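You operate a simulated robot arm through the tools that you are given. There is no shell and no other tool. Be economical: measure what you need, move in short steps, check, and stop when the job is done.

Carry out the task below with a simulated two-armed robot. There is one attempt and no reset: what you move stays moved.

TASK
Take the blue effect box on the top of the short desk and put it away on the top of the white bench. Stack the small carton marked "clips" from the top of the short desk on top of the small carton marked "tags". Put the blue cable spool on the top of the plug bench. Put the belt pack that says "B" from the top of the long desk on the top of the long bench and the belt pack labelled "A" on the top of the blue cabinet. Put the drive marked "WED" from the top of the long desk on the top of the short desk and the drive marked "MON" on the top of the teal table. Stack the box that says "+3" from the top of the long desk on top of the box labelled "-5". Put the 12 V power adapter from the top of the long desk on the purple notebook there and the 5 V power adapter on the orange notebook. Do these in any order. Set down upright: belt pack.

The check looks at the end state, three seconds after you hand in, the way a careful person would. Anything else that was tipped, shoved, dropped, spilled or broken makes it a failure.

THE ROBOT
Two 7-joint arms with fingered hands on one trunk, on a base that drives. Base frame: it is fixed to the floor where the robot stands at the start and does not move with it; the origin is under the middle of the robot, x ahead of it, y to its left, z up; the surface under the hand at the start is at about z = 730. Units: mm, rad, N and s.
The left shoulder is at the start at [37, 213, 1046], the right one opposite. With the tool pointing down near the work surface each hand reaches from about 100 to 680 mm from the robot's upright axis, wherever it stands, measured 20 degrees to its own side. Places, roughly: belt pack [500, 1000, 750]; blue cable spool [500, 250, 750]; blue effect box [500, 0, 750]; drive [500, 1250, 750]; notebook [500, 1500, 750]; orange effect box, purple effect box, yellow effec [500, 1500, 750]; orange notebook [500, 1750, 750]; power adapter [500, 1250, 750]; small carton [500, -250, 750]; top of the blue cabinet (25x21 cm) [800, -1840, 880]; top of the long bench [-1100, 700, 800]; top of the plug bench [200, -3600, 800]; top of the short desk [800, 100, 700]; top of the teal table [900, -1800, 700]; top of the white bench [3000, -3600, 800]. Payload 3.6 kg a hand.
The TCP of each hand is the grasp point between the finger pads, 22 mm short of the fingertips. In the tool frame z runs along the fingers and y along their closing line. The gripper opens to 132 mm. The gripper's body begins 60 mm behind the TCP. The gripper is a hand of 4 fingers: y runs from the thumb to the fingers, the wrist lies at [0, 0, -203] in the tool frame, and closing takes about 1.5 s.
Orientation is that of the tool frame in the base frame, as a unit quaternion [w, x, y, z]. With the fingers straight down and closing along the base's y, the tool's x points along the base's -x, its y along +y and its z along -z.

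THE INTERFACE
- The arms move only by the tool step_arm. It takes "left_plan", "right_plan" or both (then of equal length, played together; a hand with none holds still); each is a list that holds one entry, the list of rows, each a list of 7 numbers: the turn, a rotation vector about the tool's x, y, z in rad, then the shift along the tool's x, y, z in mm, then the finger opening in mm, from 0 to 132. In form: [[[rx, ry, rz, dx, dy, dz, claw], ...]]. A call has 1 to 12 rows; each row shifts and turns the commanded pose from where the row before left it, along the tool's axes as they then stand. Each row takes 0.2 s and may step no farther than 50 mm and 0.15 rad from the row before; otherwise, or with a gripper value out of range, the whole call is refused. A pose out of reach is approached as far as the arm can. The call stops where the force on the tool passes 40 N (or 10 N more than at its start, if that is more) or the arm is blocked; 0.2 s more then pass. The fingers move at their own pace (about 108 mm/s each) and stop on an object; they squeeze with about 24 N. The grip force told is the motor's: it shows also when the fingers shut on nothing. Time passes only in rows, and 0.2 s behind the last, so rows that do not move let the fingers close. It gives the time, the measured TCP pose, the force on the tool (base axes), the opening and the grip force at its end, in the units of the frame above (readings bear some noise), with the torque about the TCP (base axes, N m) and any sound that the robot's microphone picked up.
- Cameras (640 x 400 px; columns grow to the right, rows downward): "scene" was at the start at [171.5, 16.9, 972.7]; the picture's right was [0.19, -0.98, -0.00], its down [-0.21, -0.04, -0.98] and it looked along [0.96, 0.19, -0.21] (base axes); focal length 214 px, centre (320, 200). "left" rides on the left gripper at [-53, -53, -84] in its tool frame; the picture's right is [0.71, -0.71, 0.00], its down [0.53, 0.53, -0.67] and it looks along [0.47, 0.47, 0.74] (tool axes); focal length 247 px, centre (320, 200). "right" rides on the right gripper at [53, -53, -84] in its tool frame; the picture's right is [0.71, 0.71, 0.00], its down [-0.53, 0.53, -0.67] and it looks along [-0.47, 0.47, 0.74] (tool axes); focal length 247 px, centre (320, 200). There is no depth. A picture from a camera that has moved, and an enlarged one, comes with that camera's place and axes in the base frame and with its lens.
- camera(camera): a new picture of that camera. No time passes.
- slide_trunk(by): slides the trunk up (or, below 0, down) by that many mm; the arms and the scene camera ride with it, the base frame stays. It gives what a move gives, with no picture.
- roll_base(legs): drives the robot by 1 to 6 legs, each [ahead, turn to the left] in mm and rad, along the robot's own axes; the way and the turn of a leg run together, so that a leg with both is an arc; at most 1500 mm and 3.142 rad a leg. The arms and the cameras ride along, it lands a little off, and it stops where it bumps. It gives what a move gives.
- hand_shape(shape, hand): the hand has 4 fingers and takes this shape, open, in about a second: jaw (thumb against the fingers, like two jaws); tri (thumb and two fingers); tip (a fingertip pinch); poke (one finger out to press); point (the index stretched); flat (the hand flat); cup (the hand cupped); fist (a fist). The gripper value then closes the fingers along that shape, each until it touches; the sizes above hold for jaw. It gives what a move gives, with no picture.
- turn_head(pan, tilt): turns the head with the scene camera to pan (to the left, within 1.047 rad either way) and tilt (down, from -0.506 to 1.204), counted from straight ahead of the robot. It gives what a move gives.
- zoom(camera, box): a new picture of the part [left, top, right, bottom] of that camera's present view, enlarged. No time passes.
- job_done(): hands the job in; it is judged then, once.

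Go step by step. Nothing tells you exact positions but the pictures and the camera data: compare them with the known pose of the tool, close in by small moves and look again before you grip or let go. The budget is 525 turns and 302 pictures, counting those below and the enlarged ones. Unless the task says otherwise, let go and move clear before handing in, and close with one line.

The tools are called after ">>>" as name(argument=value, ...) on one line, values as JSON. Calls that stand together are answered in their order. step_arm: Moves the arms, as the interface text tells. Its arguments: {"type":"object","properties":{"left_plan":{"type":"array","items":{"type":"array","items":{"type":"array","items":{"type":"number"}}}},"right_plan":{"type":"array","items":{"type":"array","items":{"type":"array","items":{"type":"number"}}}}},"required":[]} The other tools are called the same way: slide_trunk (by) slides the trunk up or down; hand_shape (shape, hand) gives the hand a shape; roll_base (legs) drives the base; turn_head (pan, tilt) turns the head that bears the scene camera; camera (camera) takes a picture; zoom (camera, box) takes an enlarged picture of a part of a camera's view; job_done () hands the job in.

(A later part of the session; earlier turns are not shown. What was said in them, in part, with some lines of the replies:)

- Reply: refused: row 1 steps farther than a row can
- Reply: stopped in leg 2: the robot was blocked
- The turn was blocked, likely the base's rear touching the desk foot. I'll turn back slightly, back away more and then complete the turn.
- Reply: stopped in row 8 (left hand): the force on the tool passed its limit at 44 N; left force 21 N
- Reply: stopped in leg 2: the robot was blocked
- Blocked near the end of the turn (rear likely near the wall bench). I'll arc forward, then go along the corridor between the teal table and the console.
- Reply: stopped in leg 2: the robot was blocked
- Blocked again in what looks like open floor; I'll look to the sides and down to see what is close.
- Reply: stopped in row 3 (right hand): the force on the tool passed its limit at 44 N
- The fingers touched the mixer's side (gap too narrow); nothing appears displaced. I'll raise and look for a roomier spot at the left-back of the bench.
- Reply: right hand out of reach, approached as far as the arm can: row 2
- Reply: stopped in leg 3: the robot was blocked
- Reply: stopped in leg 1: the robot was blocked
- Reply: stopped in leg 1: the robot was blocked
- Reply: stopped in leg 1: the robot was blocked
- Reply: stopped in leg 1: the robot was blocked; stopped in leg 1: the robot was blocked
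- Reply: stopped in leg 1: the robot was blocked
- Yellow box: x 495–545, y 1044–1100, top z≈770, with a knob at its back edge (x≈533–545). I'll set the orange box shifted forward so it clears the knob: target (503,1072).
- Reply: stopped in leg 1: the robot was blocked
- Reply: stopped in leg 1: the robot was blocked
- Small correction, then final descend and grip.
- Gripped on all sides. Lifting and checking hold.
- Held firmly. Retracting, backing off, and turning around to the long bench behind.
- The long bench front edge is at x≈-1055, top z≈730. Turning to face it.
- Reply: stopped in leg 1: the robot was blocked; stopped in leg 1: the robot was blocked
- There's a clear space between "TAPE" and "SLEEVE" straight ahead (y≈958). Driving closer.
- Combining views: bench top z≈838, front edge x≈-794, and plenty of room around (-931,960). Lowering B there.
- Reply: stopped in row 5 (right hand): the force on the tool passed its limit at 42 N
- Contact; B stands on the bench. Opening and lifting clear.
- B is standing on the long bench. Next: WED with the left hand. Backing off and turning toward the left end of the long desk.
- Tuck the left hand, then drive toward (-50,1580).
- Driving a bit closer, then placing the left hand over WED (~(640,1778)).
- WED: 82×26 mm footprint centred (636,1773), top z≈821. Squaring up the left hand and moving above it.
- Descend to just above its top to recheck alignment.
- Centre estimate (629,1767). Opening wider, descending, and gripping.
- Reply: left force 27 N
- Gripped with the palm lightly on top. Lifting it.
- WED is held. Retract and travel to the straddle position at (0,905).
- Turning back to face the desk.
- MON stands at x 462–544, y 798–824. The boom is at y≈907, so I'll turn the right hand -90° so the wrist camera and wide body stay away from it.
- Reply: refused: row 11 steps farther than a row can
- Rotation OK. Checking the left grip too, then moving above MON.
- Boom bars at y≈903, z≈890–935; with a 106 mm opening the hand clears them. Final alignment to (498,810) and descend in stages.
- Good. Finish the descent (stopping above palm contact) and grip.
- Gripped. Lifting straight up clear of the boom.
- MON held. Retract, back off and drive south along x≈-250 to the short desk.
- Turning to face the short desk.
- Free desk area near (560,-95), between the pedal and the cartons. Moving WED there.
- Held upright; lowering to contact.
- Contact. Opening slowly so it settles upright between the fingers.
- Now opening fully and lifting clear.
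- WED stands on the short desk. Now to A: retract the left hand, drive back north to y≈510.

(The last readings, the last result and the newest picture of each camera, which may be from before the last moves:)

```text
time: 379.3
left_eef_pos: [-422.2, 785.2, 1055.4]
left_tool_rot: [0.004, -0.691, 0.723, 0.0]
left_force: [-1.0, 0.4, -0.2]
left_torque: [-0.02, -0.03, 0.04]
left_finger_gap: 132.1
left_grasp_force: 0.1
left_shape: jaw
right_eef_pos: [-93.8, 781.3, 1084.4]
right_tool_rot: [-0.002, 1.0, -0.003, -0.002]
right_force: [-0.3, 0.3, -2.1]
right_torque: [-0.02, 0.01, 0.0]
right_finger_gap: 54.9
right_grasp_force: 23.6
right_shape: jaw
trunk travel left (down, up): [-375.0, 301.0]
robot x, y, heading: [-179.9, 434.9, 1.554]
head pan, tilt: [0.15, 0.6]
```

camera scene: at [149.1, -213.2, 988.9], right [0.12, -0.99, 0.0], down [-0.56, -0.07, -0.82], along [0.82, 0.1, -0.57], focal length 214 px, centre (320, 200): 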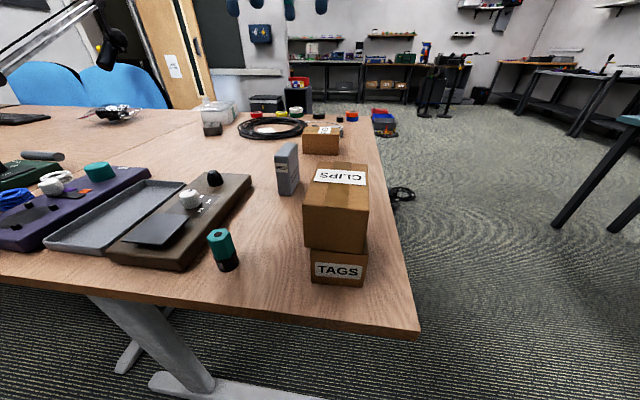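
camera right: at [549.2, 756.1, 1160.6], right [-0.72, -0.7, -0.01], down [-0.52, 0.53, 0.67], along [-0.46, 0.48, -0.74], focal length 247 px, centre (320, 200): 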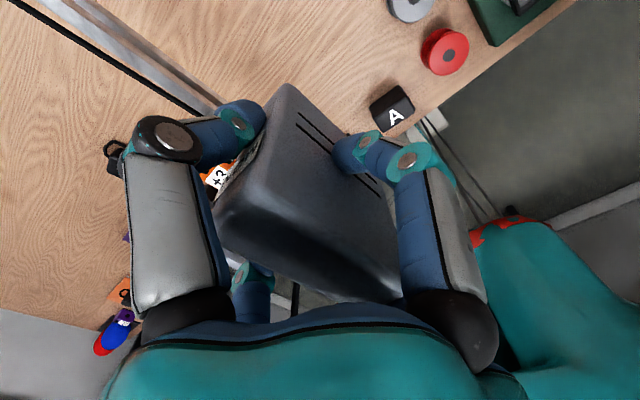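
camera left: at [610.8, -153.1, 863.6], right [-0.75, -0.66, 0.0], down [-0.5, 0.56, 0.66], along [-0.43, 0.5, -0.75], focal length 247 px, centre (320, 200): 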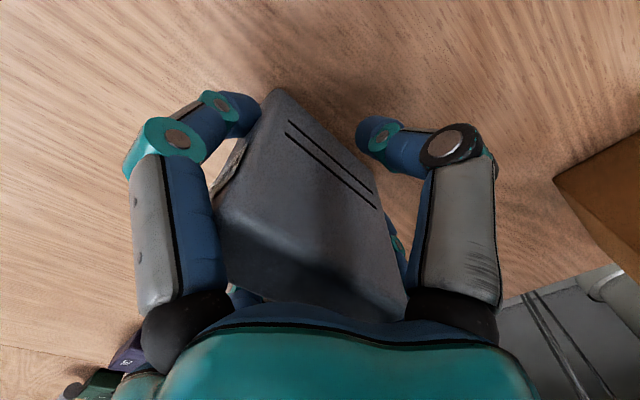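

>>> roll_base(legs=[[0, -0.6]])

>>> roll_base(legs=[[0, -0.6]])

>>> roll_base(legs=[[0, -0.36]])

>>> turn_head(pan=0.4, tilt=0.5)

>>> camera(camera="scene")

```text
time: 381.4
left_eef_pos: [-180.6, 862.2, 1056.3]
left_tool_rot: [0.004, -0.446, 0.895, -0.001]
left_force: [0.9, -0.2, -0.3]
left_torque: [-0.04, -0.04, -0.02]
left_finger_gap: 132.0
left_grasp_force: 0.0
left_shape: jaw
right_eef_pos: [89.9, 672.8, 1082.9]
right_tool_rot: [-0.002, 0.954, -0.299, -0.001]
right_force: [0.0, -0.3, -2.1]
right_torque: [0.01, -0.04, 0.01]
right_finger_gap: 54.7
right_grasp_force: 24.1
right_shape: jaw
trunk travel left (down, up): [-375.0, 301.0]
robot x, y, heading: [-201.5, 445.4, 0.958]
head pan, tilt: [0.15, 0.6]
```

```text
time: 383.4
left_eef_pos: [49.3, 782.6, 1057.1]
left_tool_rot: [0.003, -0.167, 0.986, -0.001]
left_force: [-0.1, 0.7, -0.7]
left_torque: [-0.01, 0.01, 0.05]
left_finger_gap: 132.1
left_grasp_force: 0.0
left_shape: jaw
right_eef_pos: [168.4, 475.7, 1085.1]
right_tool_rot: [-0.002, 0.827, -0.562, 0.0]
right_force: [0.4, 0.4, -1.9]
right_torque: [0.01, 0.02, -0.01]
right_finger_gap: 54.8
right_grasp_force: 24.0
right_shape: jaw
trunk travel left (down, up): [-375.0, 301.0]
robot x, y, heading: [-207.1, 476.9, 0.377]
head pan, tilt: [0.15, 0.6]
```

```text
time: 384.9
left_eef_pos: [142.7, 671.0, 1057.4]
left_tool_rot: [0.002, 0.012, 1.0, -0.001]
left_force: [0.0, 0.6, -0.4]
left_torque: [0.02, 0.03, -0.02]
left_finger_gap: 131.9
left_grasp_force: 0.0
left_shape: jaw
right_eef_pos: [145.7, 343.1, 1084.6]
right_tool_rot: [-0.003, 0.712, -0.702, 0.001]
right_force: [-0.2, -0.7, -2.1]
right_torque: [0.0, 0.02, -0.01]
right_finger_gap: 54.7
right_grasp_force: 24.2
right_shape: jaw
trunk travel left (down, up): [-375.0, 301.0]
robot x, y, heading: [-209.4, 495.7, 0.012]
head pan, tilt: [0.15, 0.6]
```

```text
time: 385.7
left_eef_pos: [142.9, 672.0, 1057.9]
left_tool_rot: [0.004, 0.012, 1.0, -0.001]
left_force: [-0.5, -0.5, -0.1]
left_torque: [0.01, -0.02, 0.0]
left_finger_gap: 131.7
left_grasp_force: 0.0
left_shape: jaw
right_eef_pos: [144.7, 343.0, 1085.5]
right_tool_rot: [-0.002, 0.712, -0.702, 0.0]
right_force: [-0.3, -0.4, -2.5]
right_torque: [0.03, 0.0, -0.04]
right_finger_gap: 54.9
right_grasp_force: 24.5
right_shape: jaw
trunk travel left (down, up): [-375.0, 301.0]
robot x, y, heading: [-207.6, 492.9, 0.008]
head pan, tilt: [0.4, 0.499]
```

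```text
155 pictures are left
camera scene: at [-44.7, 530.0, 998.0], right [0.4, -0.92, 0.0], down [-0.44, -0.19, -0.88], along [0.8, 0.35, -0.48], focal length 214 px, centre (320, 200)
```

scene: 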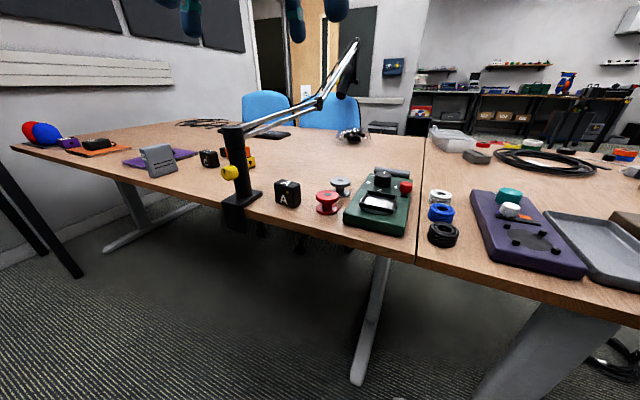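

A is beside the clamp. Driving 80 mm closer and measuring A.

>>> roll_base(legs=[[85, 0]])

>>> turn_head(pan=0.45, tilt=0.5)

>>> zoom(camera="scene", box=[220, 140, 380, 260])

```text
time: 386.8
left_eef_pos: [227.7, 672.2, 1057.2]
left_tool_rot: [0.003, 0.012, 1.0, -0.002]
left_force: [1.1, 1.1, -0.7]
left_torque: [-0.02, 0.02, -0.01]
left_finger_gap: 131.8
left_grasp_force: 0.0
left_shape: jaw
right_eef_pos: [231.5, 344.3, 1084.8]
right_tool_rot: [-0.002, 0.712, -0.702, 0.0]
right_force: [1.4, 0.8, -2.7]
right_torque: [-0.03, 0.02, -0.03]
right_finger_gap: 54.6
right_grasp_force: 24.2
right_shape: jaw
trunk travel left (down, up): [-375.0, 301.0]
robot x, y, heading: [-123.0, 495.2, 0.013]
head pan, tilt: [0.4, 0.499]
```

```text
time: 387.4
left_eef_pos: [225.1, 672.2, 1059.0]
left_tool_rot: [0.003, 0.012, 1.0, -0.001]
left_force: [-0.1, -0.1, 0.4]
left_torque: [-0.02, 0.0, -0.03]
left_finger_gap: 131.9
left_grasp_force: 0.1
left_shape: jaw
right_eef_pos: [230.4, 343.4, 1085.2]
right_tool_rot: [-0.003, 0.713, -0.701, 0.0]
right_force: [-0.1, 0.7, -2.5]
right_torque: [0.02, 0.0, 0.01]
right_finger_gap: 54.4
right_grasp_force: 24.0
right_shape: jaw
trunk travel left (down, up): [-375.0, 301.0]
robot x, y, heading: [-122.3, 492.2, 0.012]
head pan, tilt: [0.45, 0.499]
```

```text
3.33 times, centred on (300, 200) of scene
camera zoom: at [37.9, 534.6, 998.1], right [0.45, -0.89, 0.0], down [-0.43, -0.21, -0.88], along [0.79, 0.39, -0.48], focal length 715 px, centre (387, 200)
```

zoom: 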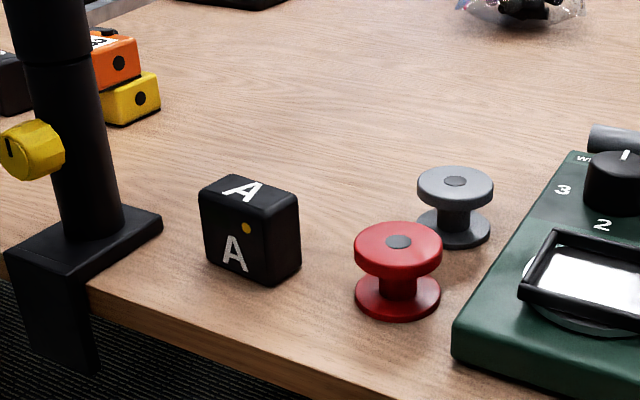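

A centred ≈(357,795); clamp plate edge at y≈855 and red spool at y≤718, so I'll use a narrow 72 mm opening. Moving above.

>>> step_arm(left_plan=[[[0, 0, 0.06, -33, 31, 0, 72], [0, 0, 0, -31, 33, 0, 72], [0, 0, 0, -31, 33, 0, 72], [0, 0, 0, -31, 33, 0, 72], [0, 0, 0, 0, 0, 40, 72], [0, 0, 0, 0, 0, 40, 72], [0, 0, 0, 0, 0, 40, 72], [0, 0, 0, 0, 0, 30, 72], [0, 0, 0, 0, 0, 0, 72]]])

>>> camera(camera="left")

>>> camera(camera="scene")

```text
time: 389.4
left_eef_pos: [363.0, 793.5, 907.0]
left_tool_rot: [0.003, 0.042, 0.999, -0.001]
left_force: [0.1, 0.1, 0.7]
left_torque: [-0.01, -0.03, -0.02]
left_finger_gap: 72.6
left_grasp_force: 0.1
left_shape: jaw
right_eef_pos: [229.5, 344.0, 1085.8]
right_tool_rot: [-0.003, 0.712, -0.702, 0.0]
right_force: [-0.1, -0.8, -2.5]
right_torque: [-0.01, 0.02, 0.03]
right_finger_gap: 54.5
right_grasp_force: 23.4
right_shape: jaw
trunk travel left (down, up): [-375.0, 301.0]
robot x, y, heading: [-121.3, 492.0, 0.01]
head pan, tilt: [0.45, 0.499]
```

```text
153 pictures are left
camera left: at [410.1, 735.0, 992.1], right [-0.76, -0.64, 0.0], down [-0.48, 0.57, 0.66], along [-0.43, 0.51, -0.75], focal length 247 px, centre (320, 200)
```

left: 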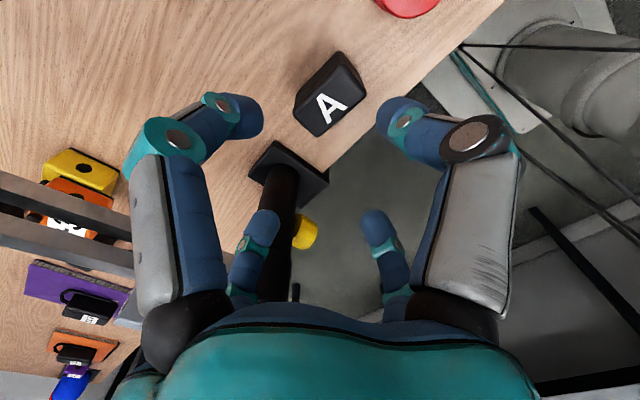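

```text
152 pictures are left
camera scene: at [38.2, 534.6, 998.1], right [0.45, -0.89, 0.0], down [-0.43, -0.21, -0.88], along [0.79, 0.39, -0.48], focal length 214 px, centre (320, 200)
```

scene: 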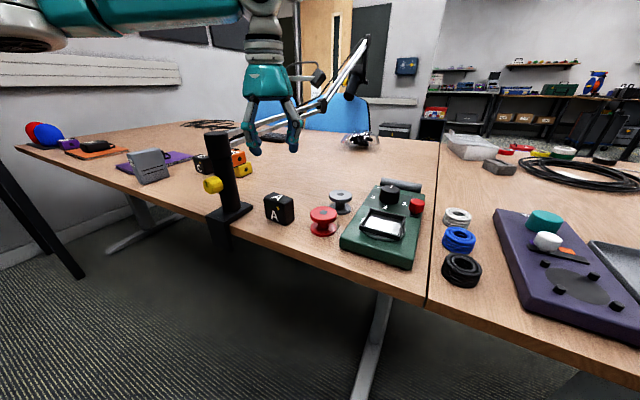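

Shift slightly to (355,792) and descend to just above its top for a check.

>>> step_arm(left_plan=[[[0, 0, -0.03, 8, -2, 30, 74], [0, 0, 0, 0, 0, 40, 74], [0, 0, 0, 0, 0, 0, 74]]])

>>> camera(camera="left")

>>> zoom(camera="scene", box=[200, 100, 360, 260])

```text
time: 390.2
left_eef_pos: [354.2, 792.5, 838.9]
left_tool_rot: [0.003, 0.027, 1.0, -0.001]
left_force: [-0.8, 0.1, -0.6]
left_torque: [0.05, 0.04, 0.0]
left_finger_gap: 73.5
left_grasp_force: 0.1
left_shape: jaw
right_eef_pos: [229.2, 343.3, 1086.5]
right_tool_rot: [-0.003, 0.713, -0.702, 0.0]
right_force: [-0.5, -0.9, -2.3]
right_torque: [-0.02, 0.0, 0.02]
right_finger_gap: 54.6
right_grasp_force: 23.9
right_shape: jaw
trunk travel left (down, up): [-375.0, 301.0]
robot x, y, heading: [-121.9, 492.3, 0.015]
head pan, tilt: [0.45, 0.499]
```

```text
151 pictures are left
camera left: at [403.2, 734.7, 923.0], right [-0.74, -0.67, 0.0], down [-0.5, 0.56, 0.66], along [-0.44, 0.5, -0.75], focal length 247 px, centre (320, 200)
```

left: 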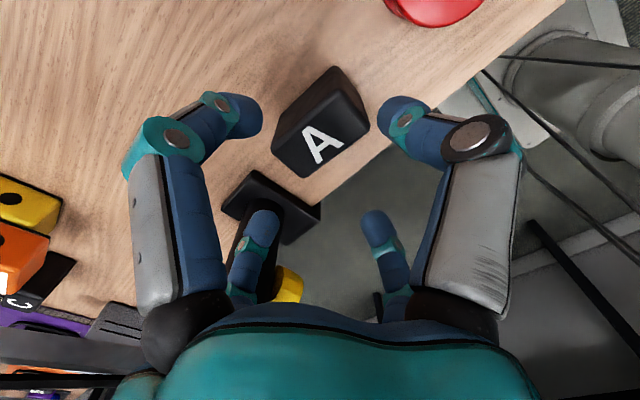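

```text
2.50 times, centred on (280, 180) of scene
camera zoom: at [38.1, 534.6, 998.1], right [0.45, -0.89, 0.0], down [-0.43, -0.21, -0.88], along [0.79, 0.39, -0.48], focal length 536 px, centre (420, 250)
```

zoom: 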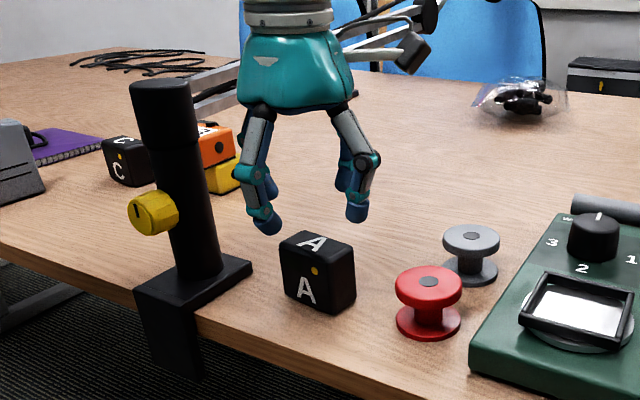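

Aligned. Descending and gripping A.

>>> step_arm(left_plan=[[[0, 0, 0, -1, -2, 30, 74], [0, 0, 0, 0, 0, 30, 74], [0, 0, 0, 0, 0, 11, 74], [0, 0, 0, 0, 0, 0, 50], [0, 0, 0, 0, 0, 0, 30], [0, 0, 0, 0, 0, 0, 20], [0, 0, 0, 0, 0, 0, 20], [0, 0, 0, 0, 0, 0, 20]]])

>>> camera(camera="left")

>>> zoom(camera="scene", box=[200, 100, 360, 260])

```text
time: 392.0
left_eef_pos: [356.3, 789.9, 768.0]
left_tool_rot: [0.005, 0.027, 1.0, -0.001]
left_force: [-0.2, 0.0, -0.5]
left_torque: [0.0, -0.01, -0.01]
left_finger_gap: 44.5
left_grasp_force: 23.6
left_shape: jaw
right_eef_pos: [229.7, 343.4, 1085.9]
right_tool_rot: [-0.002, 0.713, -0.702, 0.0]
right_force: [-0.2, -0.1, -2.4]
right_torque: [0.0, 0.03, -0.01]
right_finger_gap: 54.4
right_grasp_force: 24.1
right_shape: jaw
trunk travel left (down, up): [-375.0, 301.0]
robot x, y, heading: [-122.6, 493.6, 0.014]
head pan, tilt: [0.45, 0.499]
```

```text
149 pictures are left
camera left: at [405.1, 733.0, 851.3], right [-0.74, -0.67, 0.0], down [-0.5, 0.56, 0.66], along [-0.44, 0.5, -0.75], focal length 247 px, centre (320, 200)
```

left: 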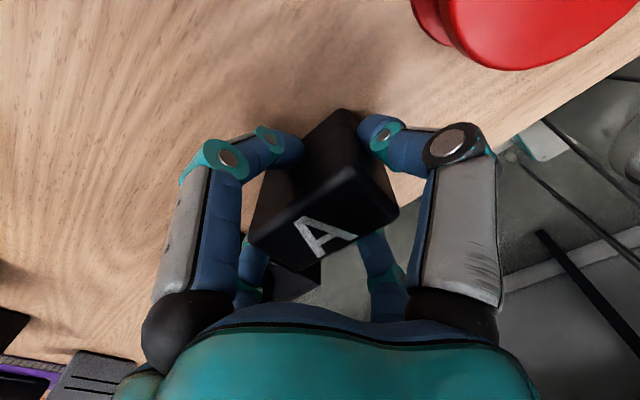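

```text
2.50 times, centred on (280, 180) of scene
camera zoom: at [38.3, 534.7, 998.1], right [0.45, -0.89, 0.0], down [-0.43, -0.21, -0.88], along [0.79, 0.39, -0.48], focal length 536 px, centre (420, 250)
```

zoom: 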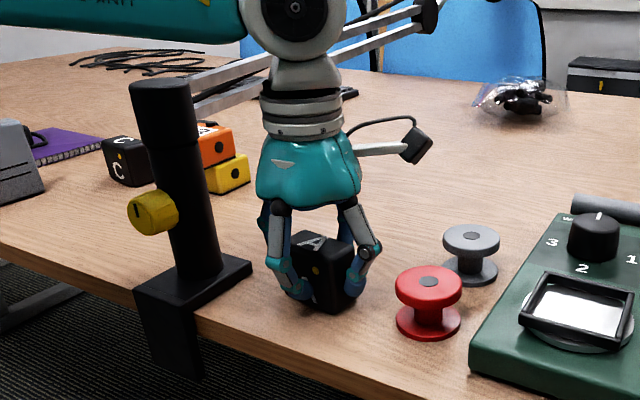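

Gripped A (same reading as B). Lifting straight up.

>>> step_arm(left_plan=[[[0, 0, 0, 0, 0, -20, 20], [0, 0, 0, 0, 0, -40, 20], [0, 0, 0, 0, 0, -50, 20], [0, 0, 0, 0, 0, -50, 20], [0, 0, 0, 0, 0, -50, 20], [0, 0, 0, 0, 0, -50, 20], [0, 0, 0, 0, 0, -40, 20], [0, 0, 0, 30, -30, 0, 20], [0, 0, 0, 30, -30, 0, 20], [0, 0, 0, 30, -30, 0, 20], [0, 0, 0, 30, -30, 0, 20]]])

>>> camera(camera="left")

>>> camera(camera="scene")

```text
time: 394.4
left_eef_pos: [226.1, 675.7, 1068.7]
left_tool_rot: [0.004, 0.027, 1.0, -0.001]
left_force: [-1.1, -0.1, -1.4]
left_torque: [-0.01, 0.02, -0.01]
left_finger_gap: 44.6
left_grasp_force: 23.5
left_shape: jaw
right_eef_pos: [229.7, 343.2, 1086.1]
right_tool_rot: [-0.002, 0.713, -0.701, 0.0]
right_force: [-1.0, -0.1, -2.7]
right_torque: [0.0, 0.02, 0.0]
right_finger_gap: 54.5
right_grasp_force: 24.1
right_shape: jaw
trunk travel left (down, up): [-375.0, 301.0]
robot x, y, heading: [-122.0, 493.5, 0.013]
head pan, tilt: [0.45, 0.499]
```

```text
147 pictures are left
camera left: at [274.6, 618.4, 1151.6], right [-0.74, -0.67, 0.0], down [-0.5, 0.56, 0.66], along [-0.44, 0.5, -0.75], focal length 247 px, centre (320, 200)
```

left: 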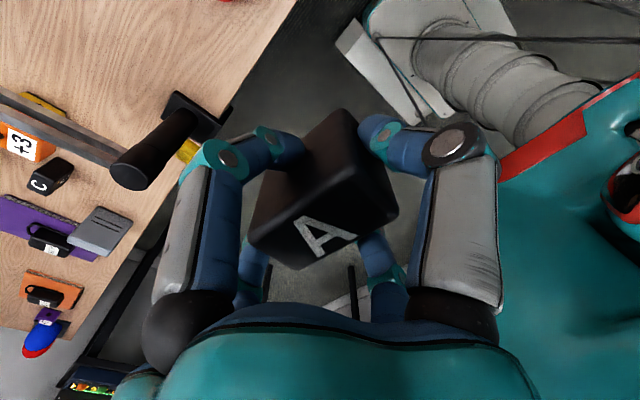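

```text
146 pictures are left
camera scene: at [38.1, 534.3, 998.1], right [0.45, -0.89, 0.0], down [-0.43, -0.21, -0.88], along [0.79, 0.39, -0.48], focal length 214 px, centre (320, 200)
```

scene: 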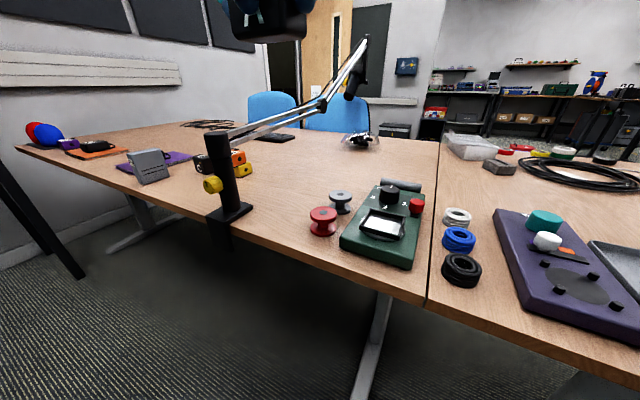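

Both A (left) and MON (right) are held. Driving south, then diagonally to the teal table.

>>> roll_base(legs=[[-140, 0]])

>>> roll_base(legs=[[0, -0.6]])

>>> roll_base(legs=[[0, -0.6]])

>>> roll_base(legs=[[0, -0.37]])

>>> roll_base(legs=[[1000, 0]])

>>> roll_base(legs=[[0, 0.45]])

>>> roll_base(legs=[[0, 0.45]])

>>> turn_head(pan=0, tilt=0.3)

>>> camera(camera="scene")

```text
time: 395.7
left_eef_pos: [85.3, 675.0, 1069.2]
left_tool_rot: [0.005, 0.027, 1.0, -0.001]
left_force: [-0.4, -0.1, -1.5]
left_torque: [-0.01, -0.02, 0.02]
left_finger_gap: 44.6
left_grasp_force: 23.9
left_shape: jaw
right_eef_pos: [89.4, 341.4, 1087.4]
right_tool_rot: [-0.003, 0.712, -0.702, 0.001]
right_force: [0.0, 0.2, -2.4]
right_torque: [-0.02, -0.01, 0.03]
right_finger_gap: 54.5
right_grasp_force: 24.7
right_shape: jaw
trunk travel left (down, up): [-375.0, 301.0]
robot x, y, heading: [-261.5, 486.7, 0.014]
head pan, tilt: [0.45, 0.499]
```

```text
time: 397.8
left_eef_pos: [129.6, 447.8, 1066.9]
left_tool_rot: [0.002, 0.321, 0.947, -0.001]
left_force: [0.0, 0.2, -1.4]
left_torque: [0.02, 0.0, -0.01]
left_finger_gap: 44.8
left_grasp_force: 24.1
left_shape: jaw
right_eef_pos: [-54.6, 169.7, 1085.8]
right_tool_rot: [0.002, -0.474, 0.881, 0.0]
right_force: [0.7, 0.0, -2.3]
right_torque: [-0.01, -0.01, -0.02]
right_finger_gap: 54.6
right_grasp_force: 23.3
right_shape: jaw
trunk travel left (down, up): [-375.0, 301.0]
robot x, y, heading: [-248.6, 514.5, -0.585]
head pan, tilt: [0.45, 0.499]
```

```text
time: 399.9
left_eef_pos: [25.3, 241.5, 1068.3]
left_tool_rot: [0.002, 0.588, 0.809, -0.002]
left_force: [-0.6, -0.2, -1.1]
left_torque: [0.03, 0.04, -0.02]
left_finger_gap: 44.4
left_grasp_force: 24.1
left_shape: jaw
right_eef_pos: [-283.2, 119.6, 1086.9]
right_tool_rot: [0.002, -0.192, 0.981, -0.001]
right_force: [-0.2, -0.3, -1.7]
right_torque: [0.03, -0.03, 0.0]
right_finger_gap: 54.4
right_grasp_force: 24.5
right_shape: jaw
trunk travel left (down, up): [-375.0, 301.0]
robot x, y, heading: [-220.4, 524.3, -1.185]
head pan, tilt: [0.45, 0.499]
```

```text
time: 401.5
left_eef_pos: [-93.8, 171.8, 1069.2]
left_tool_rot: [0.001, 0.727, 0.687, -0.003]
left_force: [-0.3, -0.4, -1.5]
left_torque: [-0.02, 0.0, -0.04]
left_finger_gap: 44.1
left_grasp_force: 23.7
left_shape: jaw
right_eef_pos: [-426.0, 169.3, 1086.7]
right_tool_rot: [0.001, -0.006, 1.0, -0.002]
right_force: [-0.2, 0.3, -1.8]
right_torque: [0.01, 0.02, 0.03]
right_finger_gap: 54.4
right_grasp_force: 24.1
right_shape: jaw
trunk travel left (down, up): [-375.0, 301.0]
robot x, y, heading: [-196.0, 521.9, -1.558]
head pan, tilt: [0.45, 0.499]
```

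```text
time: 406.7
left_eef_pos: [-77.3, -833.7, 1068.5]
left_tool_rot: [0.001, 0.727, 0.687, -0.002]
left_force: [-0.7, 0.6, -0.9]
left_torque: [0.01, -0.01, 0.02]
left_finger_gap: 44.2
left_grasp_force: 23.7
left_shape: jaw
right_eef_pos: [-411.4, -838.4, 1088.2]
right_tool_rot: [0.002, -0.007, 1.0, -0.002]
right_force: [0.1, 0.3, -2.0]
right_torque: [0.02, -0.01, 0.0]
right_finger_gap: 54.4
right_grasp_force: 23.7
right_shape: jaw
trunk travel left (down, up): [-375.0, 301.0]
robot x, y, heading: [-186.0, -485.9, -1.554]
head pan, tilt: [0.45, 0.499]
```

```text
time: 408.4
left_eef_pos: [62.6, -749.7, 1069.6]
left_tool_rot: [0.002, 0.555, 0.832, -0.002]
left_force: [0.4, 0.6, -0.4]
left_torque: [0.0, 0.01, 0.01]
left_finger_gap: 44.4
left_grasp_force: 23.9
left_shape: jaw
right_eef_pos: [-235.2, -896.5, 1088.2]
right_tool_rot: [0.003, -0.229, 0.973, -0.001]
right_force: [0.8, -0.3, -2.4]
right_torque: [-0.02, 0.02, 0.02]
right_finger_gap: 54.3
right_grasp_force: 23.9
right_shape: jaw
trunk travel left (down, up): [-375.0, 301.0]
robot x, y, heading: [-209.4, -489.2, -1.099]
head pan, tilt: [0.45, 0.499]
```

```text
time: 410.2
left_eef_pos: [149.3, -606.5, 1070.1]
left_tool_rot: [0.002, 0.355, 0.935, -0.002]
left_force: [0.3, -0.7, -1.4]
left_torque: [0.06, 0.04, 0.01]
left_finger_gap: 44.2
left_grasp_force: 24.3
left_shape: jaw
right_eef_pos: [-53.2, -870.6, 1088.6]
right_tool_rot: [0.002, -0.442, 0.897, -0.001]
right_force: [0.9, 0.4, -2.4]
right_torque: [0.0, 0.02, 0.01]
right_finger_gap: 54.2
right_grasp_force: 24.1
right_shape: jaw
trunk travel left (down, up): [-375.0, 301.0]
robot x, y, heading: [-216.1, -510.2, -0.648]
head pan, tilt: [0.45, 0.499]
```

```text
time: 411.1
left_eef_pos: [149.3, -606.7, 1071.1]
left_tool_rot: [0.002, 0.355, 0.935, -0.001]
left_force: [1.1, -0.2, -1.4]
left_torque: [-0.02, 0.01, -0.01]
left_finger_gap: 44.3
left_grasp_force: 24.3
left_shape: jaw
right_eef_pos: [-53.7, -869.5, 1089.7]
right_tool_rot: [0.003, -0.442, 0.897, 0.0]
right_force: [0.0, 1.0, -2.3]
right_torque: [0.0, 0.0, 0.03]
right_finger_gap: 54.5
right_grasp_force: 24.0
right_shape: jaw
trunk travel left (down, up): [-375.0, 301.0]
robot x, y, heading: [-221.5, -510.8, -0.649]
head pan, tilt: [0.0, 0.3]
```

```text
145 pictures are left
camera scene: at [-80.8, -612.2, 1016.4], right [-0.6, -0.8, 0.0], down [-0.24, 0.18, -0.95], along [0.76, -0.58, -0.3], focal length 214 px, centre (320, 200)
```

scene: 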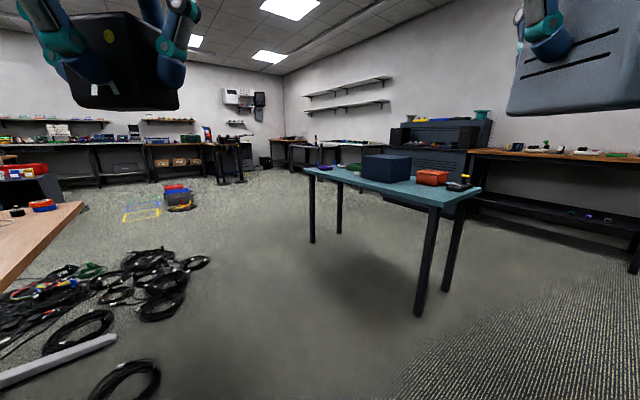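

The path to the teal table is clear (cables lie further left). Driving diagonally, then turning to face the table.

>>> roll_base(legs=[[1050, 0]])

>>> roll_base(legs=[[0, -0.46]])

>>> roll_base(legs=[[0, -0.46]])

>>> turn_head(pan=0, tilt=0.4)

>>> camera(camera="scene")

```text
time: 416.5
left_eef_pos: [989.2, -1246.9, 1069.9]
left_tool_rot: [0.001, 0.355, 0.935, -0.002]
left_force: [-1.6, -0.7, -1.6]
left_torque: [0.01, 0.03, -0.01]
left_finger_gap: 44.4
left_grasp_force: 23.5
left_shape: jaw
right_eef_pos: [783.5, -1509.8, 1088.6]
right_tool_rot: [0.002, -0.44, 0.898, -0.001]
right_force: [-0.2, 0.2, -2.6]
right_torque: [0.0, 0.0, 0.0]
right_finger_gap: 54.6
right_grasp_force: 24.2
right_shape: jaw
trunk travel left (down, up): [-375.0, 301.0]
robot x, y, heading: [621.3, -1149.9, -0.654]
head pan, tilt: [0.0, 0.3]
```

```text
time: 418.3
left_eef_pos: [908.2, -1402.5, 1071.5]
left_tool_rot: [0.001, 0.558, 0.83, -0.002]
left_force: [0.0, -0.7, -1.9]
left_torque: [0.01, -0.02, 0.01]
left_finger_gap: 44.4
left_grasp_force: 24.4
left_shape: jaw
right_eef_pos: [607.6, -1547.9, 1088.9]
right_tool_rot: [0.003, -0.225, 0.974, -0.002]
right_force: [0.6, 0.4, -2.5]
right_torque: [0.03, 0.02, 0.01]
right_finger_gap: 54.2
right_grasp_force: 24.3
right_shape: jaw
trunk travel left (down, up): [-375.0, 301.0]
robot x, y, heading: [643.5, -1141.1, -1.113]
head pan, tilt: [0.0, 0.3]
```

```text
time: 420.1
left_eef_pos: [757.5, -1495.6, 1071.8]
left_tool_rot: [0.001, 0.74, 0.673, -0.003]
left_force: [0.8, 0.0, -1.9]
left_torque: [0.01, 0.0, 0.0]
left_finger_gap: 44.0
left_grasp_force: 23.6
left_shape: jaw
right_eef_pos: [424.5, -1487.5, 1089.1]
right_tool_rot: [0.002, 0.013, 1.0, -0.002]
right_force: [-0.3, -0.7, -2.6]
right_torque: [0.03, 0.0, -0.03]
right_finger_gap: 54.3
right_grasp_force: 23.8
right_shape: jaw
trunk travel left (down, up): [-375.0, 301.0]
robot x, y, heading: [662.2, -1139.7, -1.589]
head pan, tilt: [0.0, 0.3]
```

```text
time: 420.7
left_eef_pos: [758.7, -1495.6, 1070.8]
left_tool_rot: [0.003, 0.739, 0.673, -0.003]
left_force: [0.0, 0.2, -2.6]
left_torque: [0.02, 0.01, 0.01]
left_finger_gap: 44.1
left_grasp_force: 23.5
left_shape: jaw
right_eef_pos: [425.0, -1485.4, 1090.5]
right_tool_rot: [0.001, 0.013, 1.0, -0.003]
right_force: [0.5, 0.4, -1.7]
right_torque: [0.0, 0.03, 0.0]
right_finger_gap: 54.1
right_grasp_force: 23.8
right_shape: jaw
trunk travel left (down, up): [-375.0, 301.0]
robot x, y, heading: [663.7, -1137.9, -1.587]
head pan, tilt: [0.0, 0.4]
```

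```text
144 pictures are left
camera scene: at [664.4, -1311.4, 1007.3], right [-1.0, 0.01, 0.0], down [0.01, 0.39, -0.92], along [-0.01, -0.92, -0.39], focal length 214 px, centre (320, 200)
```

scene: 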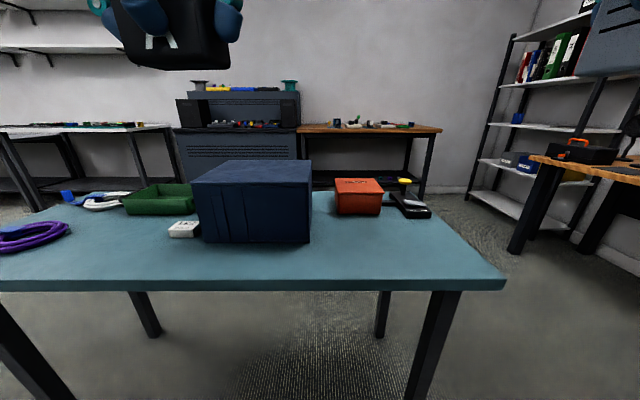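

Cabinet (x≈680–915, y≈-1717…-1968, top z≈863) and free table area at right are visible. Driving 110 mm closer.

>>> roll_base(legs=[[110, 0.01]])

>>> turn_head(pan=0, tilt=0.6)

>>> camera(camera="scene")

>>> camera(camera="right")

>>> camera(camera="left")

```text
time: 421.9
left_eef_pos: [760.3, -1606.9, 1070.8]
left_tool_rot: [0.001, 0.737, 0.676, -0.002]
left_force: [0.2, 0.2, -1.8]
left_torque: [0.02, 0.0, 0.01]
left_finger_gap: 44.0
left_grasp_force: 24.2
left_shape: jaw
right_eef_pos: [427.2, -1600.1, 1090.6]
right_tool_rot: [0.001, 0.008, 1.0, -0.001]
right_force: [0.4, -0.3, -2.7]
right_torque: [0.04, 0.01, -0.06]
right_finger_gap: 54.1
right_grasp_force: 24.7
right_shape: jaw
trunk travel left (down, up): [-375.0, 301.0]
robot x, y, heading: [664.5, -1251.6, -1.576]
head pan, tilt: [0.0, 0.4]
```

```text
time: 422.6
left_eef_pos: [758.6, -1604.9, 1072.4]
left_tool_rot: [0.002, 0.736, 0.677, -0.003]
left_force: [0.1, 0.4, -1.0]
left_torque: [0.02, 0.01, -0.01]
left_finger_gap: 44.6
left_grasp_force: 24.1
left_shape: jaw
right_eef_pos: [428.4, -1598.6, 1090.8]
right_tool_rot: [0.002, 0.008, 1.0, -0.002]
right_force: [0.3, -0.4, -2.3]
right_torque: [0.0, -0.05, 0.01]
right_finger_gap: 53.9
right_grasp_force: 23.9
right_shape: jaw
trunk travel left (down, up): [-375.0, 301.0]
robot x, y, heading: [664.8, -1253.3, -1.573]
head pan, tilt: [0.0, 0.6]
```

```text
143 pictures are left
camera scene: at [664.1, -1418.0, 989.1], right [-1.0, 0.0, 0.0], down [0.0, 0.57, -0.82], along [0.0, -0.82, -0.57], focal length 214 px, centre (320, 200)
```

scene: 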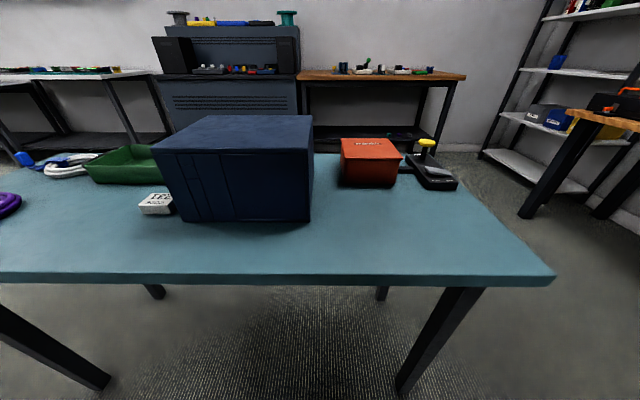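

```text
142 pictures are left
camera right: at [372.7, -1651.0, 1174.9], right [-0.7, 0.72, -0.01], down [0.53, 0.52, 0.67], along [0.48, 0.46, -0.74], focal length 247 px, centre (320, 200)
```

right: 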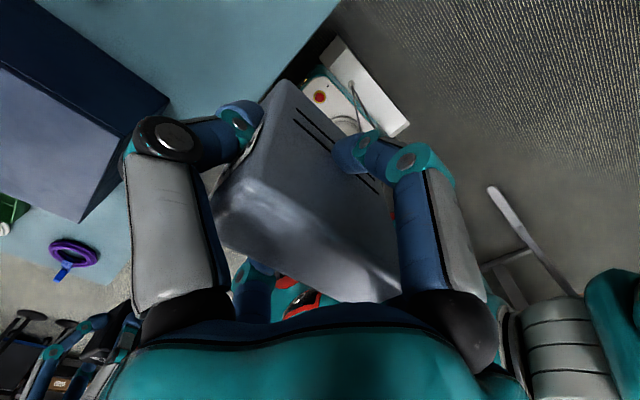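

```text
141 pictures are left
camera left: at [702.2, -1654.6, 1156.1], right [-0.65, 0.76, 0.0], down [0.57, 0.48, 0.66], along [0.51, 0.43, -0.75], focal length 247 px, centre (320, 200)
```

left: 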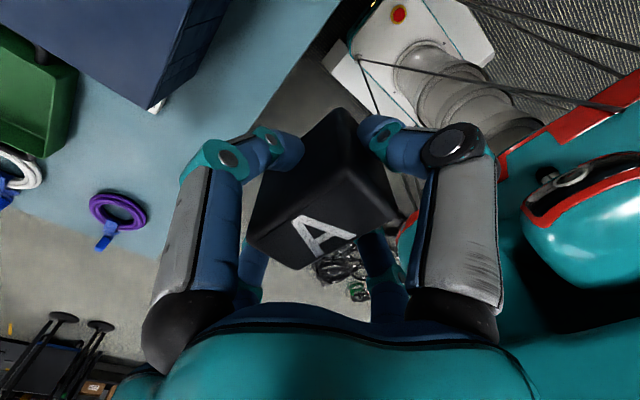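

Table z≈714 (edge y≈-1617), cabinet top z≈860 centred (800,-1850). Moving A over the cabinet top at (800,-1830).

>>> step_arm(left_plan=[[[0, 0, 0, -36.8, 10, 0, 20], [0, 0, 0, -36.8, 10, 0, 20], [0, 0, 0, -36.8, 10, 0, 20], [0, 0, 0, -36.8, 10, 0, 20], [0, 0, 0, -36.8, 10, 0, 20], [0, 0, 0, -36.8, 10, 0, 20], [0, 0, 0, 0, 0, 50, 20], [0, 0, 0, 0, 0, 50, 20], [0, 0, 0, 0, 0, 30, 20], [0, 0, 0, 0, 0, 0, 20]]])

>>> camera(camera="scene")

>>> camera(camera="left")

```text
time: 424.9
left_eef_pos: [799.2, -1831.2, 945.9]
left_tool_rot: [0.002, 0.736, 0.677, -0.003]
left_force: [-0.1, -0.7, -1.1]
left_torque: [0.02, 0.02, -0.01]
left_finger_gap: 44.1
left_grasp_force: 23.6
left_shape: jaw
right_eef_pos: [426.9, -1599.1, 1091.6]
right_tool_rot: [0.001, 0.008, 1.0, -0.003]
right_force: [0.0, 0.1, -2.8]
right_torque: [0.01, 0.03, -0.02]
right_finger_gap: 54.0
right_grasp_force: 23.7
right_shape: jaw
trunk travel left (down, up): [-375.0, 301.0]
robot x, y, heading: [662.9, -1253.8, -1.578]
head pan, tilt: [0.0, 0.6]
```

```text
140 pictures are left
camera scene: at [664.1, -1418.2, 989.0], right [-1.0, 0.0, 0.0], down [0.0, 0.57, -0.82], along [0.0, -0.82, -0.57], focal length 214 px, centre (320, 200)
```

scene: 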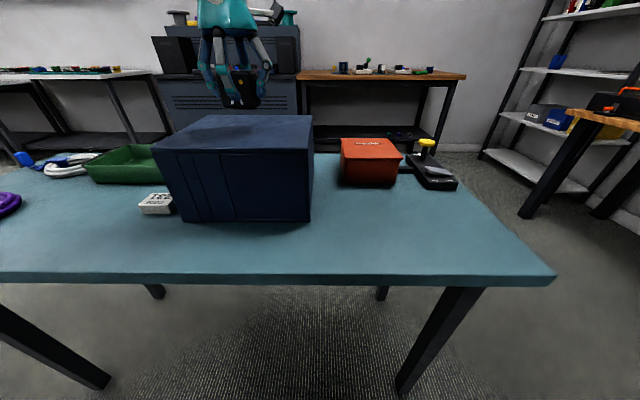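

```text
139 pictures are left
camera left: at [741.8, -1880.3, 1028.9], right [-0.65, 0.76, 0.0], down [0.57, 0.48, 0.66], along [0.51, 0.43, -0.75], focal length 247 px, centre (320, 200)
```

left: 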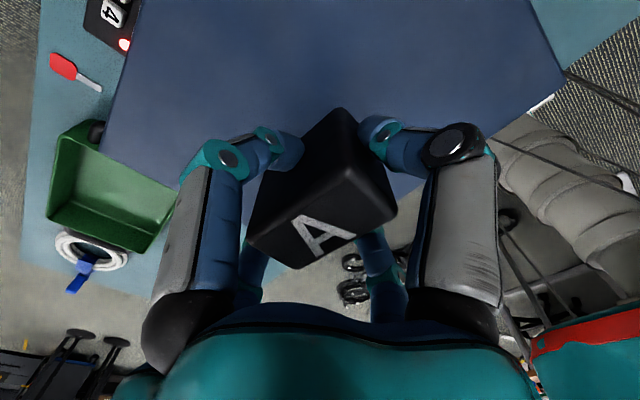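

A is centred over the cabinet top (x 676–928, y -1729…-1946). Lowering to contact.

>>> step_arm(left_plan=[[[0, 0, 0, 0, 0, 25, 20], [0, 0, 0, 0, 0, 12, 20], [0, 0, 0, 0, 0, 4, 20], [0, 0, 0, 0, 0, 3, 20], [0, 0, 0, 0, 0, 0, 20]]])

```text
time: 426.1
left_eef_pos: [800.3, -1831.6, 904.9]
left_tool_rot: [0.004, 0.736, 0.677, -0.008]
left_force: [0.9, -1.6, 31.6]
left_torque: [-0.04, -0.01, -0.02]
left_finger_gap: 45.0
left_grasp_force: 23.7
left_shape: jaw
right_eef_pos: [426.8, -1595.7, 1091.9]
right_tool_rot: [0.002, 0.008, 1.0, -0.004]
right_force: [0.2, 0.0, -2.2]
right_torque: [-0.01, -0.02, -0.02]
right_finger_gap: 54.1
right_grasp_force: 24.1
right_shape: jaw
trunk travel left (down, up): [-375.0, 301.0]
robot x, y, heading: [666.0, -1254.9, -1.573]
head pan, tilt: [0.0, 0.6]
```

Firm contact. Easing up slightly, opening, and lifting away.

>>> step_arm(left_plan=[[[0, 0, 0, 0, 0, -2, 20], [0, 0, 0, 0, 0, -1.5, 50], [0, 0, 0, 0, 0, 0, 80], [0, 0, 0, 0, 0, 0, 90], [0, 0, 0, 0, 0, 0, 90], [0, 0, 0, 0, 0, -30, 90], [0, 0, 0, 0, 0, -50, 90], [0, 0, 0, 0, 0, -50, 90], [0, 0, 0, 0, 0, -50, 132], [0, 0, 0, 0, 0, 0, 132]]])

>>> zoom(camera="scene", box=[140, 50, 340, 230])

>>> camera(camera="left")

```text
time: 428.2
left_eef_pos: [801.2, -1831.3, 1082.3]
left_tool_rot: [0.001, 0.736, 0.677, -0.003]
left_force: [0.2, 0.2, -0.5]
left_torque: [0.03, -0.02, -0.02]
left_finger_gap: 131.9
left_grasp_force: 0.0
left_shape: jaw
right_eef_pos: [426.6, -1599.2, 1090.7]
right_tool_rot: [0.002, 0.008, 1.0, -0.001]
right_force: [0.3, -0.3, -3.0]
right_torque: [0.0, 0.01, 0.04]
right_finger_gap: 54.3
right_grasp_force: 24.1
right_shape: jaw
trunk travel left (down, up): [-375.0, 301.0]
robot x, y, heading: [664.2, -1253.6, -1.575]
head pan, tilt: [0.0, 0.6]
```

```text
2.22 times, centred on (240, 140) of scene
camera zoom: at [664.2, -1418.5, 988.9], right [-1.0, 0.0, 0.0], down [0.0, 0.57, -0.82], along [0.0, -0.82, -0.57], focal length 477 px, centre (498, 333)
```

zoom: 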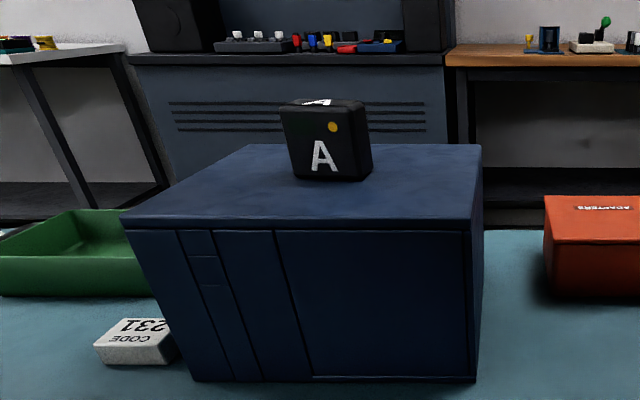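

```text
137 pictures are left
camera left: at [743.4, -1881.3, 1165.6], right [-0.65, 0.76, 0.0], down [0.57, 0.48, 0.66], along [0.51, 0.43, -0.75], focal length 247 px, centre (320, 200)
```

left: 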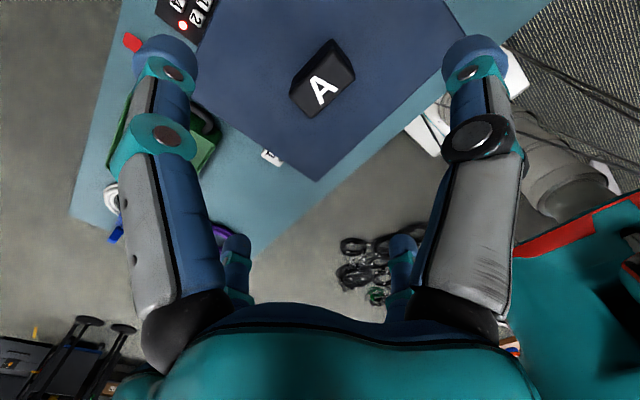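

A stands on the cabinet. Now MON: to the free table area at (510,-1715).

>>> step_arm(right_plan=[[[0, 0, 0, -21, -28.7, 0, 10], [0, 0, 0, -21, -28.7, 0, 10], [0, 0, 0, -21, -28.7, 0, 10], [0, 0, 0, -21, -28.7, 0, 10], [0, 0, 0, 0, 0, 48, 10], [0, 0, 0, 0, 0, 48, 10], [0, 0, 0, 0, 0, 48, 10], [0, 0, 0, 0, 0, 48, 10], [0, 0, 0, 0, 0, 48, 10], [0, 0, 0, 0, 0, 0, 10]]])

>>> camera(camera="scene")

```text
time: 430.4
left_eef_pos: [801.2, -1829.5, 1082.0]
left_tool_rot: [0.002, 0.736, 0.677, -0.003]
left_force: [0.4, -1.1, -0.2]
left_torque: [0.01, 0.0, 0.04]
left_finger_gap: 132.0
left_grasp_force: 0.0
left_shape: jaw
right_eef_pos: [511.7, -1715.7, 851.5]
right_tool_rot: [0.001, 0.008, 1.0, -0.003]
right_force: [0.1, -0.3, -2.7]
right_torque: [0.01, -0.01, 0.01]
right_finger_gap: 54.2
right_grasp_force: 23.7
right_shape: jaw
trunk travel left (down, up): [-375.0, 301.0]
robot x, y, heading: [664.6, -1253.5, -1.574]
head pan, tilt: [0.0, 0.6]
```

```text
136 pictures are left
camera scene: at [664.1, -1418.1, 989.0], right [-1.0, 0.0, 0.0], down [0.0, 0.57, -0.82], along [0.0, -0.82, -0.57], focal length 214 px, centre (320, 200)
```

scene: 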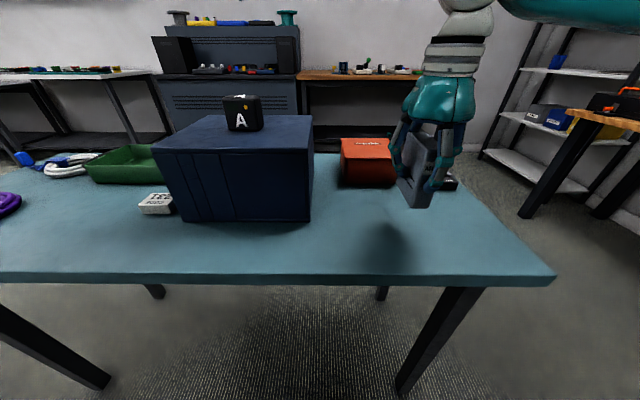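

Lowering further with small final steps.

>>> step_arm(right_plan=[[[0, 0, 0, 0, 0, 40, 10], [0, 0, 0, 0, 0, 24, 10], [0, 0, 0, 0, 0, 4, 10], [0, 0, 0, 0, 0, 3, 10], [0, 0, 0, 0, 0, 0, 10]]])

>>> zoom(camera="scene", box=[340, 80, 520, 280])

```text
time: 431.6
left_eef_pos: [801.5, -1831.2, 1081.5]
left_tool_rot: [0.001, 0.736, 0.677, -0.002]
left_force: [-0.3, -0.2, -0.5]
left_torque: [-0.01, -0.01, 0.03]
left_finger_gap: 132.0
left_grasp_force: 0.0
left_shape: jaw
right_eef_pos: [510.7, -1716.2, 781.2]
right_tool_rot: [0.001, 0.008, 1.0, -0.002]
right_force: [-0.1, -1.0, -1.9]
right_torque: [-0.04, 0.0, 0.0]
right_finger_gap: 54.1
right_grasp_force: 24.0
right_shape: jaw
trunk travel left (down, up): [-375.0, 301.0]
robot x, y, heading: [662.2, -1254.2, -1.574]
head pan, tilt: [0.0, 0.6]
```

```text
2.00 times, centred on (430, 180) of scene
camera zoom: at [664.1, -1418.3, 989.0], right [-1.0, 0.0, 0.0], down [0.0, 0.57, -0.82], along [0.0, -0.82, -0.57], focal length 429 px, centre (100, 240)
```

zoom: 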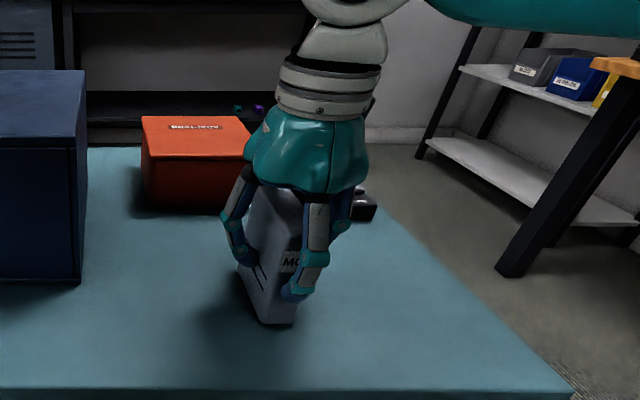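

Still a few mm above the table; continuing in 2 mm steps.

>>> step_arm(right_plan=[[[0, 0, 0, 0, 0, 2, 10], [0, 0, 0, 0, 0, 2, 10], [0, 0, 0, 0, 0, 2, 10], [0, 0, 0, 0, 0, 2, 10], [0, 0, 0, 0, 0, 0, 10]]])

```text
time: 432.9
left_eef_pos: [801.9, -1829.3, 1084.0]
left_tool_rot: [0.002, 0.736, 0.677, -0.003]
left_force: [0.2, 1.3, -0.4]
left_torque: [0.01, 0.01, 0.0]
left_finger_gap: 131.8
left_grasp_force: 0.1
left_shape: jaw
right_eef_pos: [511.5, -1715.4, 776.4]
right_tool_rot: [0.003, 0.008, 1.0, -0.006]
right_force: [-0.9, 2.7, 34.7]
right_torque: [0.06, 0.03, -0.01]
right_finger_gap: 54.6
right_grasp_force: 23.6
right_shape: jaw
trunk travel left (down, up): [-375.0, 301.0]
robot x, y, heading: [663.2, -1251.5, -1.573]
head pan, tilt: [0.0, 0.6]
```

Firm contact. Easing, opening gradually, then fully.

>>> step_arm(right_plan=[[[0, 0, 0, 0, 0, -2.5, 10], [0, 0, 0, 0, 0, 0, 40], [0, 0, 0, 0, 0, 0, 60], [0, 0, 0, 0, 0, 0, 80], [0, 0, 0, 0, 0, 0, 110], [0, 0, 0, 0, 0, 0, 120], [0, 0, 0, 0, 0, -2, 120]]])

>>> zoom(camera="scene", box=[340, 80, 520, 280])

```text
time: 434.4
left_eef_pos: [801.8, -1832.4, 1080.9]
left_tool_rot: [0.001, 0.736, 0.677, -0.003]
left_force: [0.8, 0.3, 0.2]
left_torque: [0.0, 0.02, 0.03]
left_finger_gap: 131.8
left_grasp_force: 0.1
left_shape: jaw
right_eef_pos: [510.9, -1716.5, 778.4]
right_tool_rot: [0.002, 0.008, 1.0, -0.002]
right_force: [0.0, 0.1, 0.3]
right_torque: [0.0, -0.02, -0.01]
right_finger_gap: 119.7
right_grasp_force: 0.0
right_shape: jaw
trunk travel left (down, up): [-375.0, 301.0]
robot x, y, heading: [665.8, -1246.7, -1.574]
head pan, tilt: [0.0, 0.6]
```

```text
2.00 times, centred on (430, 180) of scene
camera zoom: at [664.1, -1418.1, 989.0], right [-1.0, 0.0, 0.0], down [0.0, 0.57, -0.82], along [0.0, -0.82, -0.57], focal length 429 px, centre (100, 240)
```

zoom: 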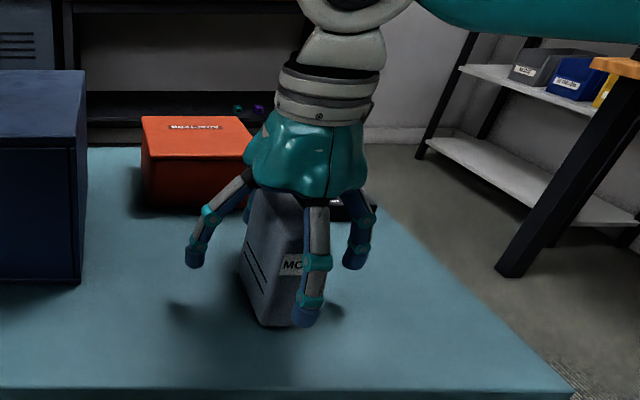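

It stands. Lifting the right hand straight up.

>>> step_arm(right_plan=[[[0, 0, 0, 0, 0, -20, 120], [0, 0, 0, 0, 0, -40, 120], [0, 0, 0, 0, 0, -50, 120], [0, 0, 0, 0, 0, -50, 120], [0, 0, 0, 0, 0, -50, 120], [0, 0, 0, 0, 0, -50, 120], [0, 0, 0, 40, 0, 0, 120], [0, 0, 0, 0, 0, 0, 120]]])

>>> camera(camera="scene")

```text
time: 436.2
left_eef_pos: [800.4, -1830.9, 1082.1]
left_tool_rot: [0.001, 0.736, 0.677, -0.002]
left_force: [0.1, -0.1, 0.1]
left_torque: [0.01, 0.04, -0.02]
left_finger_gap: 131.8
left_grasp_force: 0.0
left_shape: jaw
right_eef_pos: [470.9, -1714.5, 1038.6]
right_tool_rot: [0.001, 0.007, 1.0, -0.004]
right_force: [0.0, -0.9, 0.2]
right_torque: [0.02, 0.0, 0.01]
right_finger_gap: 119.8
right_grasp_force: 0.2
right_shape: jaw
trunk travel left (down, up): [-375.0, 301.0]
robot x, y, heading: [663.3, -1253.3, -1.573]
head pan, tilt: [0.0, 0.6]
```

```text
133 pictures are left
camera scene: at [664.3, -1418.2, 989.0], right [-1.0, 0.0, 0.0], down [0.0, 0.57, -0.82], along [0.0, -0.82, -0.57], focal length 214 px, centre (320, 200)
```

scene: 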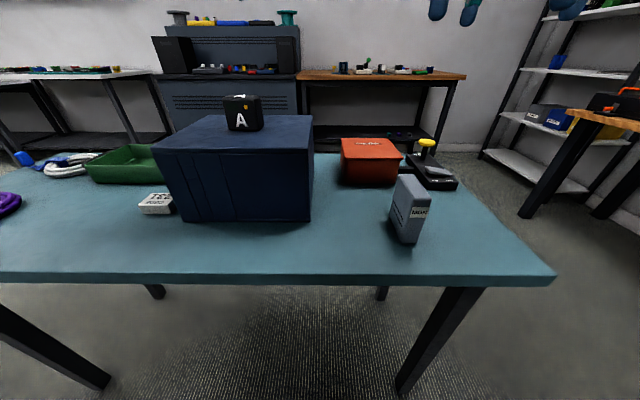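

All items are in place; backing off slightly to be clear.

>>> roll_base(legs=[[-200, 0]])

>>> camera(camera="scene")

```text
time: 437.8
left_eef_pos: [803.7, -1630.2, 1083.1]
left_tool_rot: [0.002, 0.734, 0.679, -0.003]
left_force: [0.6, 1.1, -0.1]
left_torque: [0.0, 0.02, 0.0]
left_finger_gap: 131.8
left_grasp_force: 0.0
left_shape: jaw
right_eef_pos: [471.8, -1514.4, 1039.0]
right_tool_rot: [0.002, 0.005, 1.0, -0.002]
right_force: [0.1, 0.2, -0.3]
right_torque: [-0.03, 0.01, -0.01]
right_finger_gap: 119.8
right_grasp_force: 0.2
right_shape: jaw
trunk travel left (down, up): [-375.0, 301.0]
robot x, y, heading: [662.0, -1053.7, -1.567]
head pan, tilt: [0.0, 0.6]
```

```text
132 pictures are left
camera scene: at [665.1, -1217.4, 989.3], right [-1.0, 0.0, 0.0], down [0.0, 0.56, -0.83], along [0.0, -0.83, -0.56], focal length 214 px, centre (320, 200)
```

scene: 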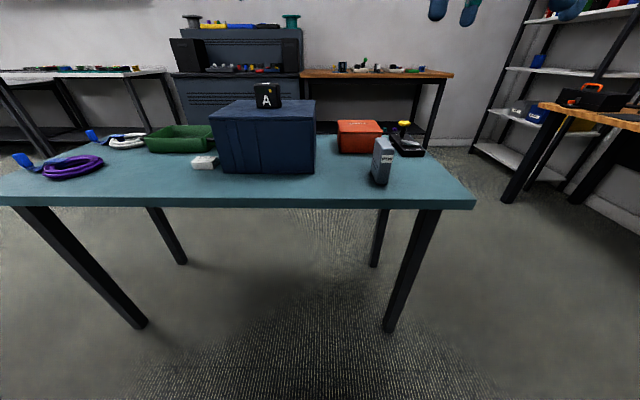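

A is upright on the cabinet and MON is on the teal table. Every other placement was checked on camera as it was made, so I'm handing in.

>>> job_done()

```text
The job is handed in.
```

All ten items are placed as the task asked, both belt packs are standing upright, and the job is handed in; while placing the blue box the hand briefly pressed against a mixer on the white bench, but the pictures showed no movement.
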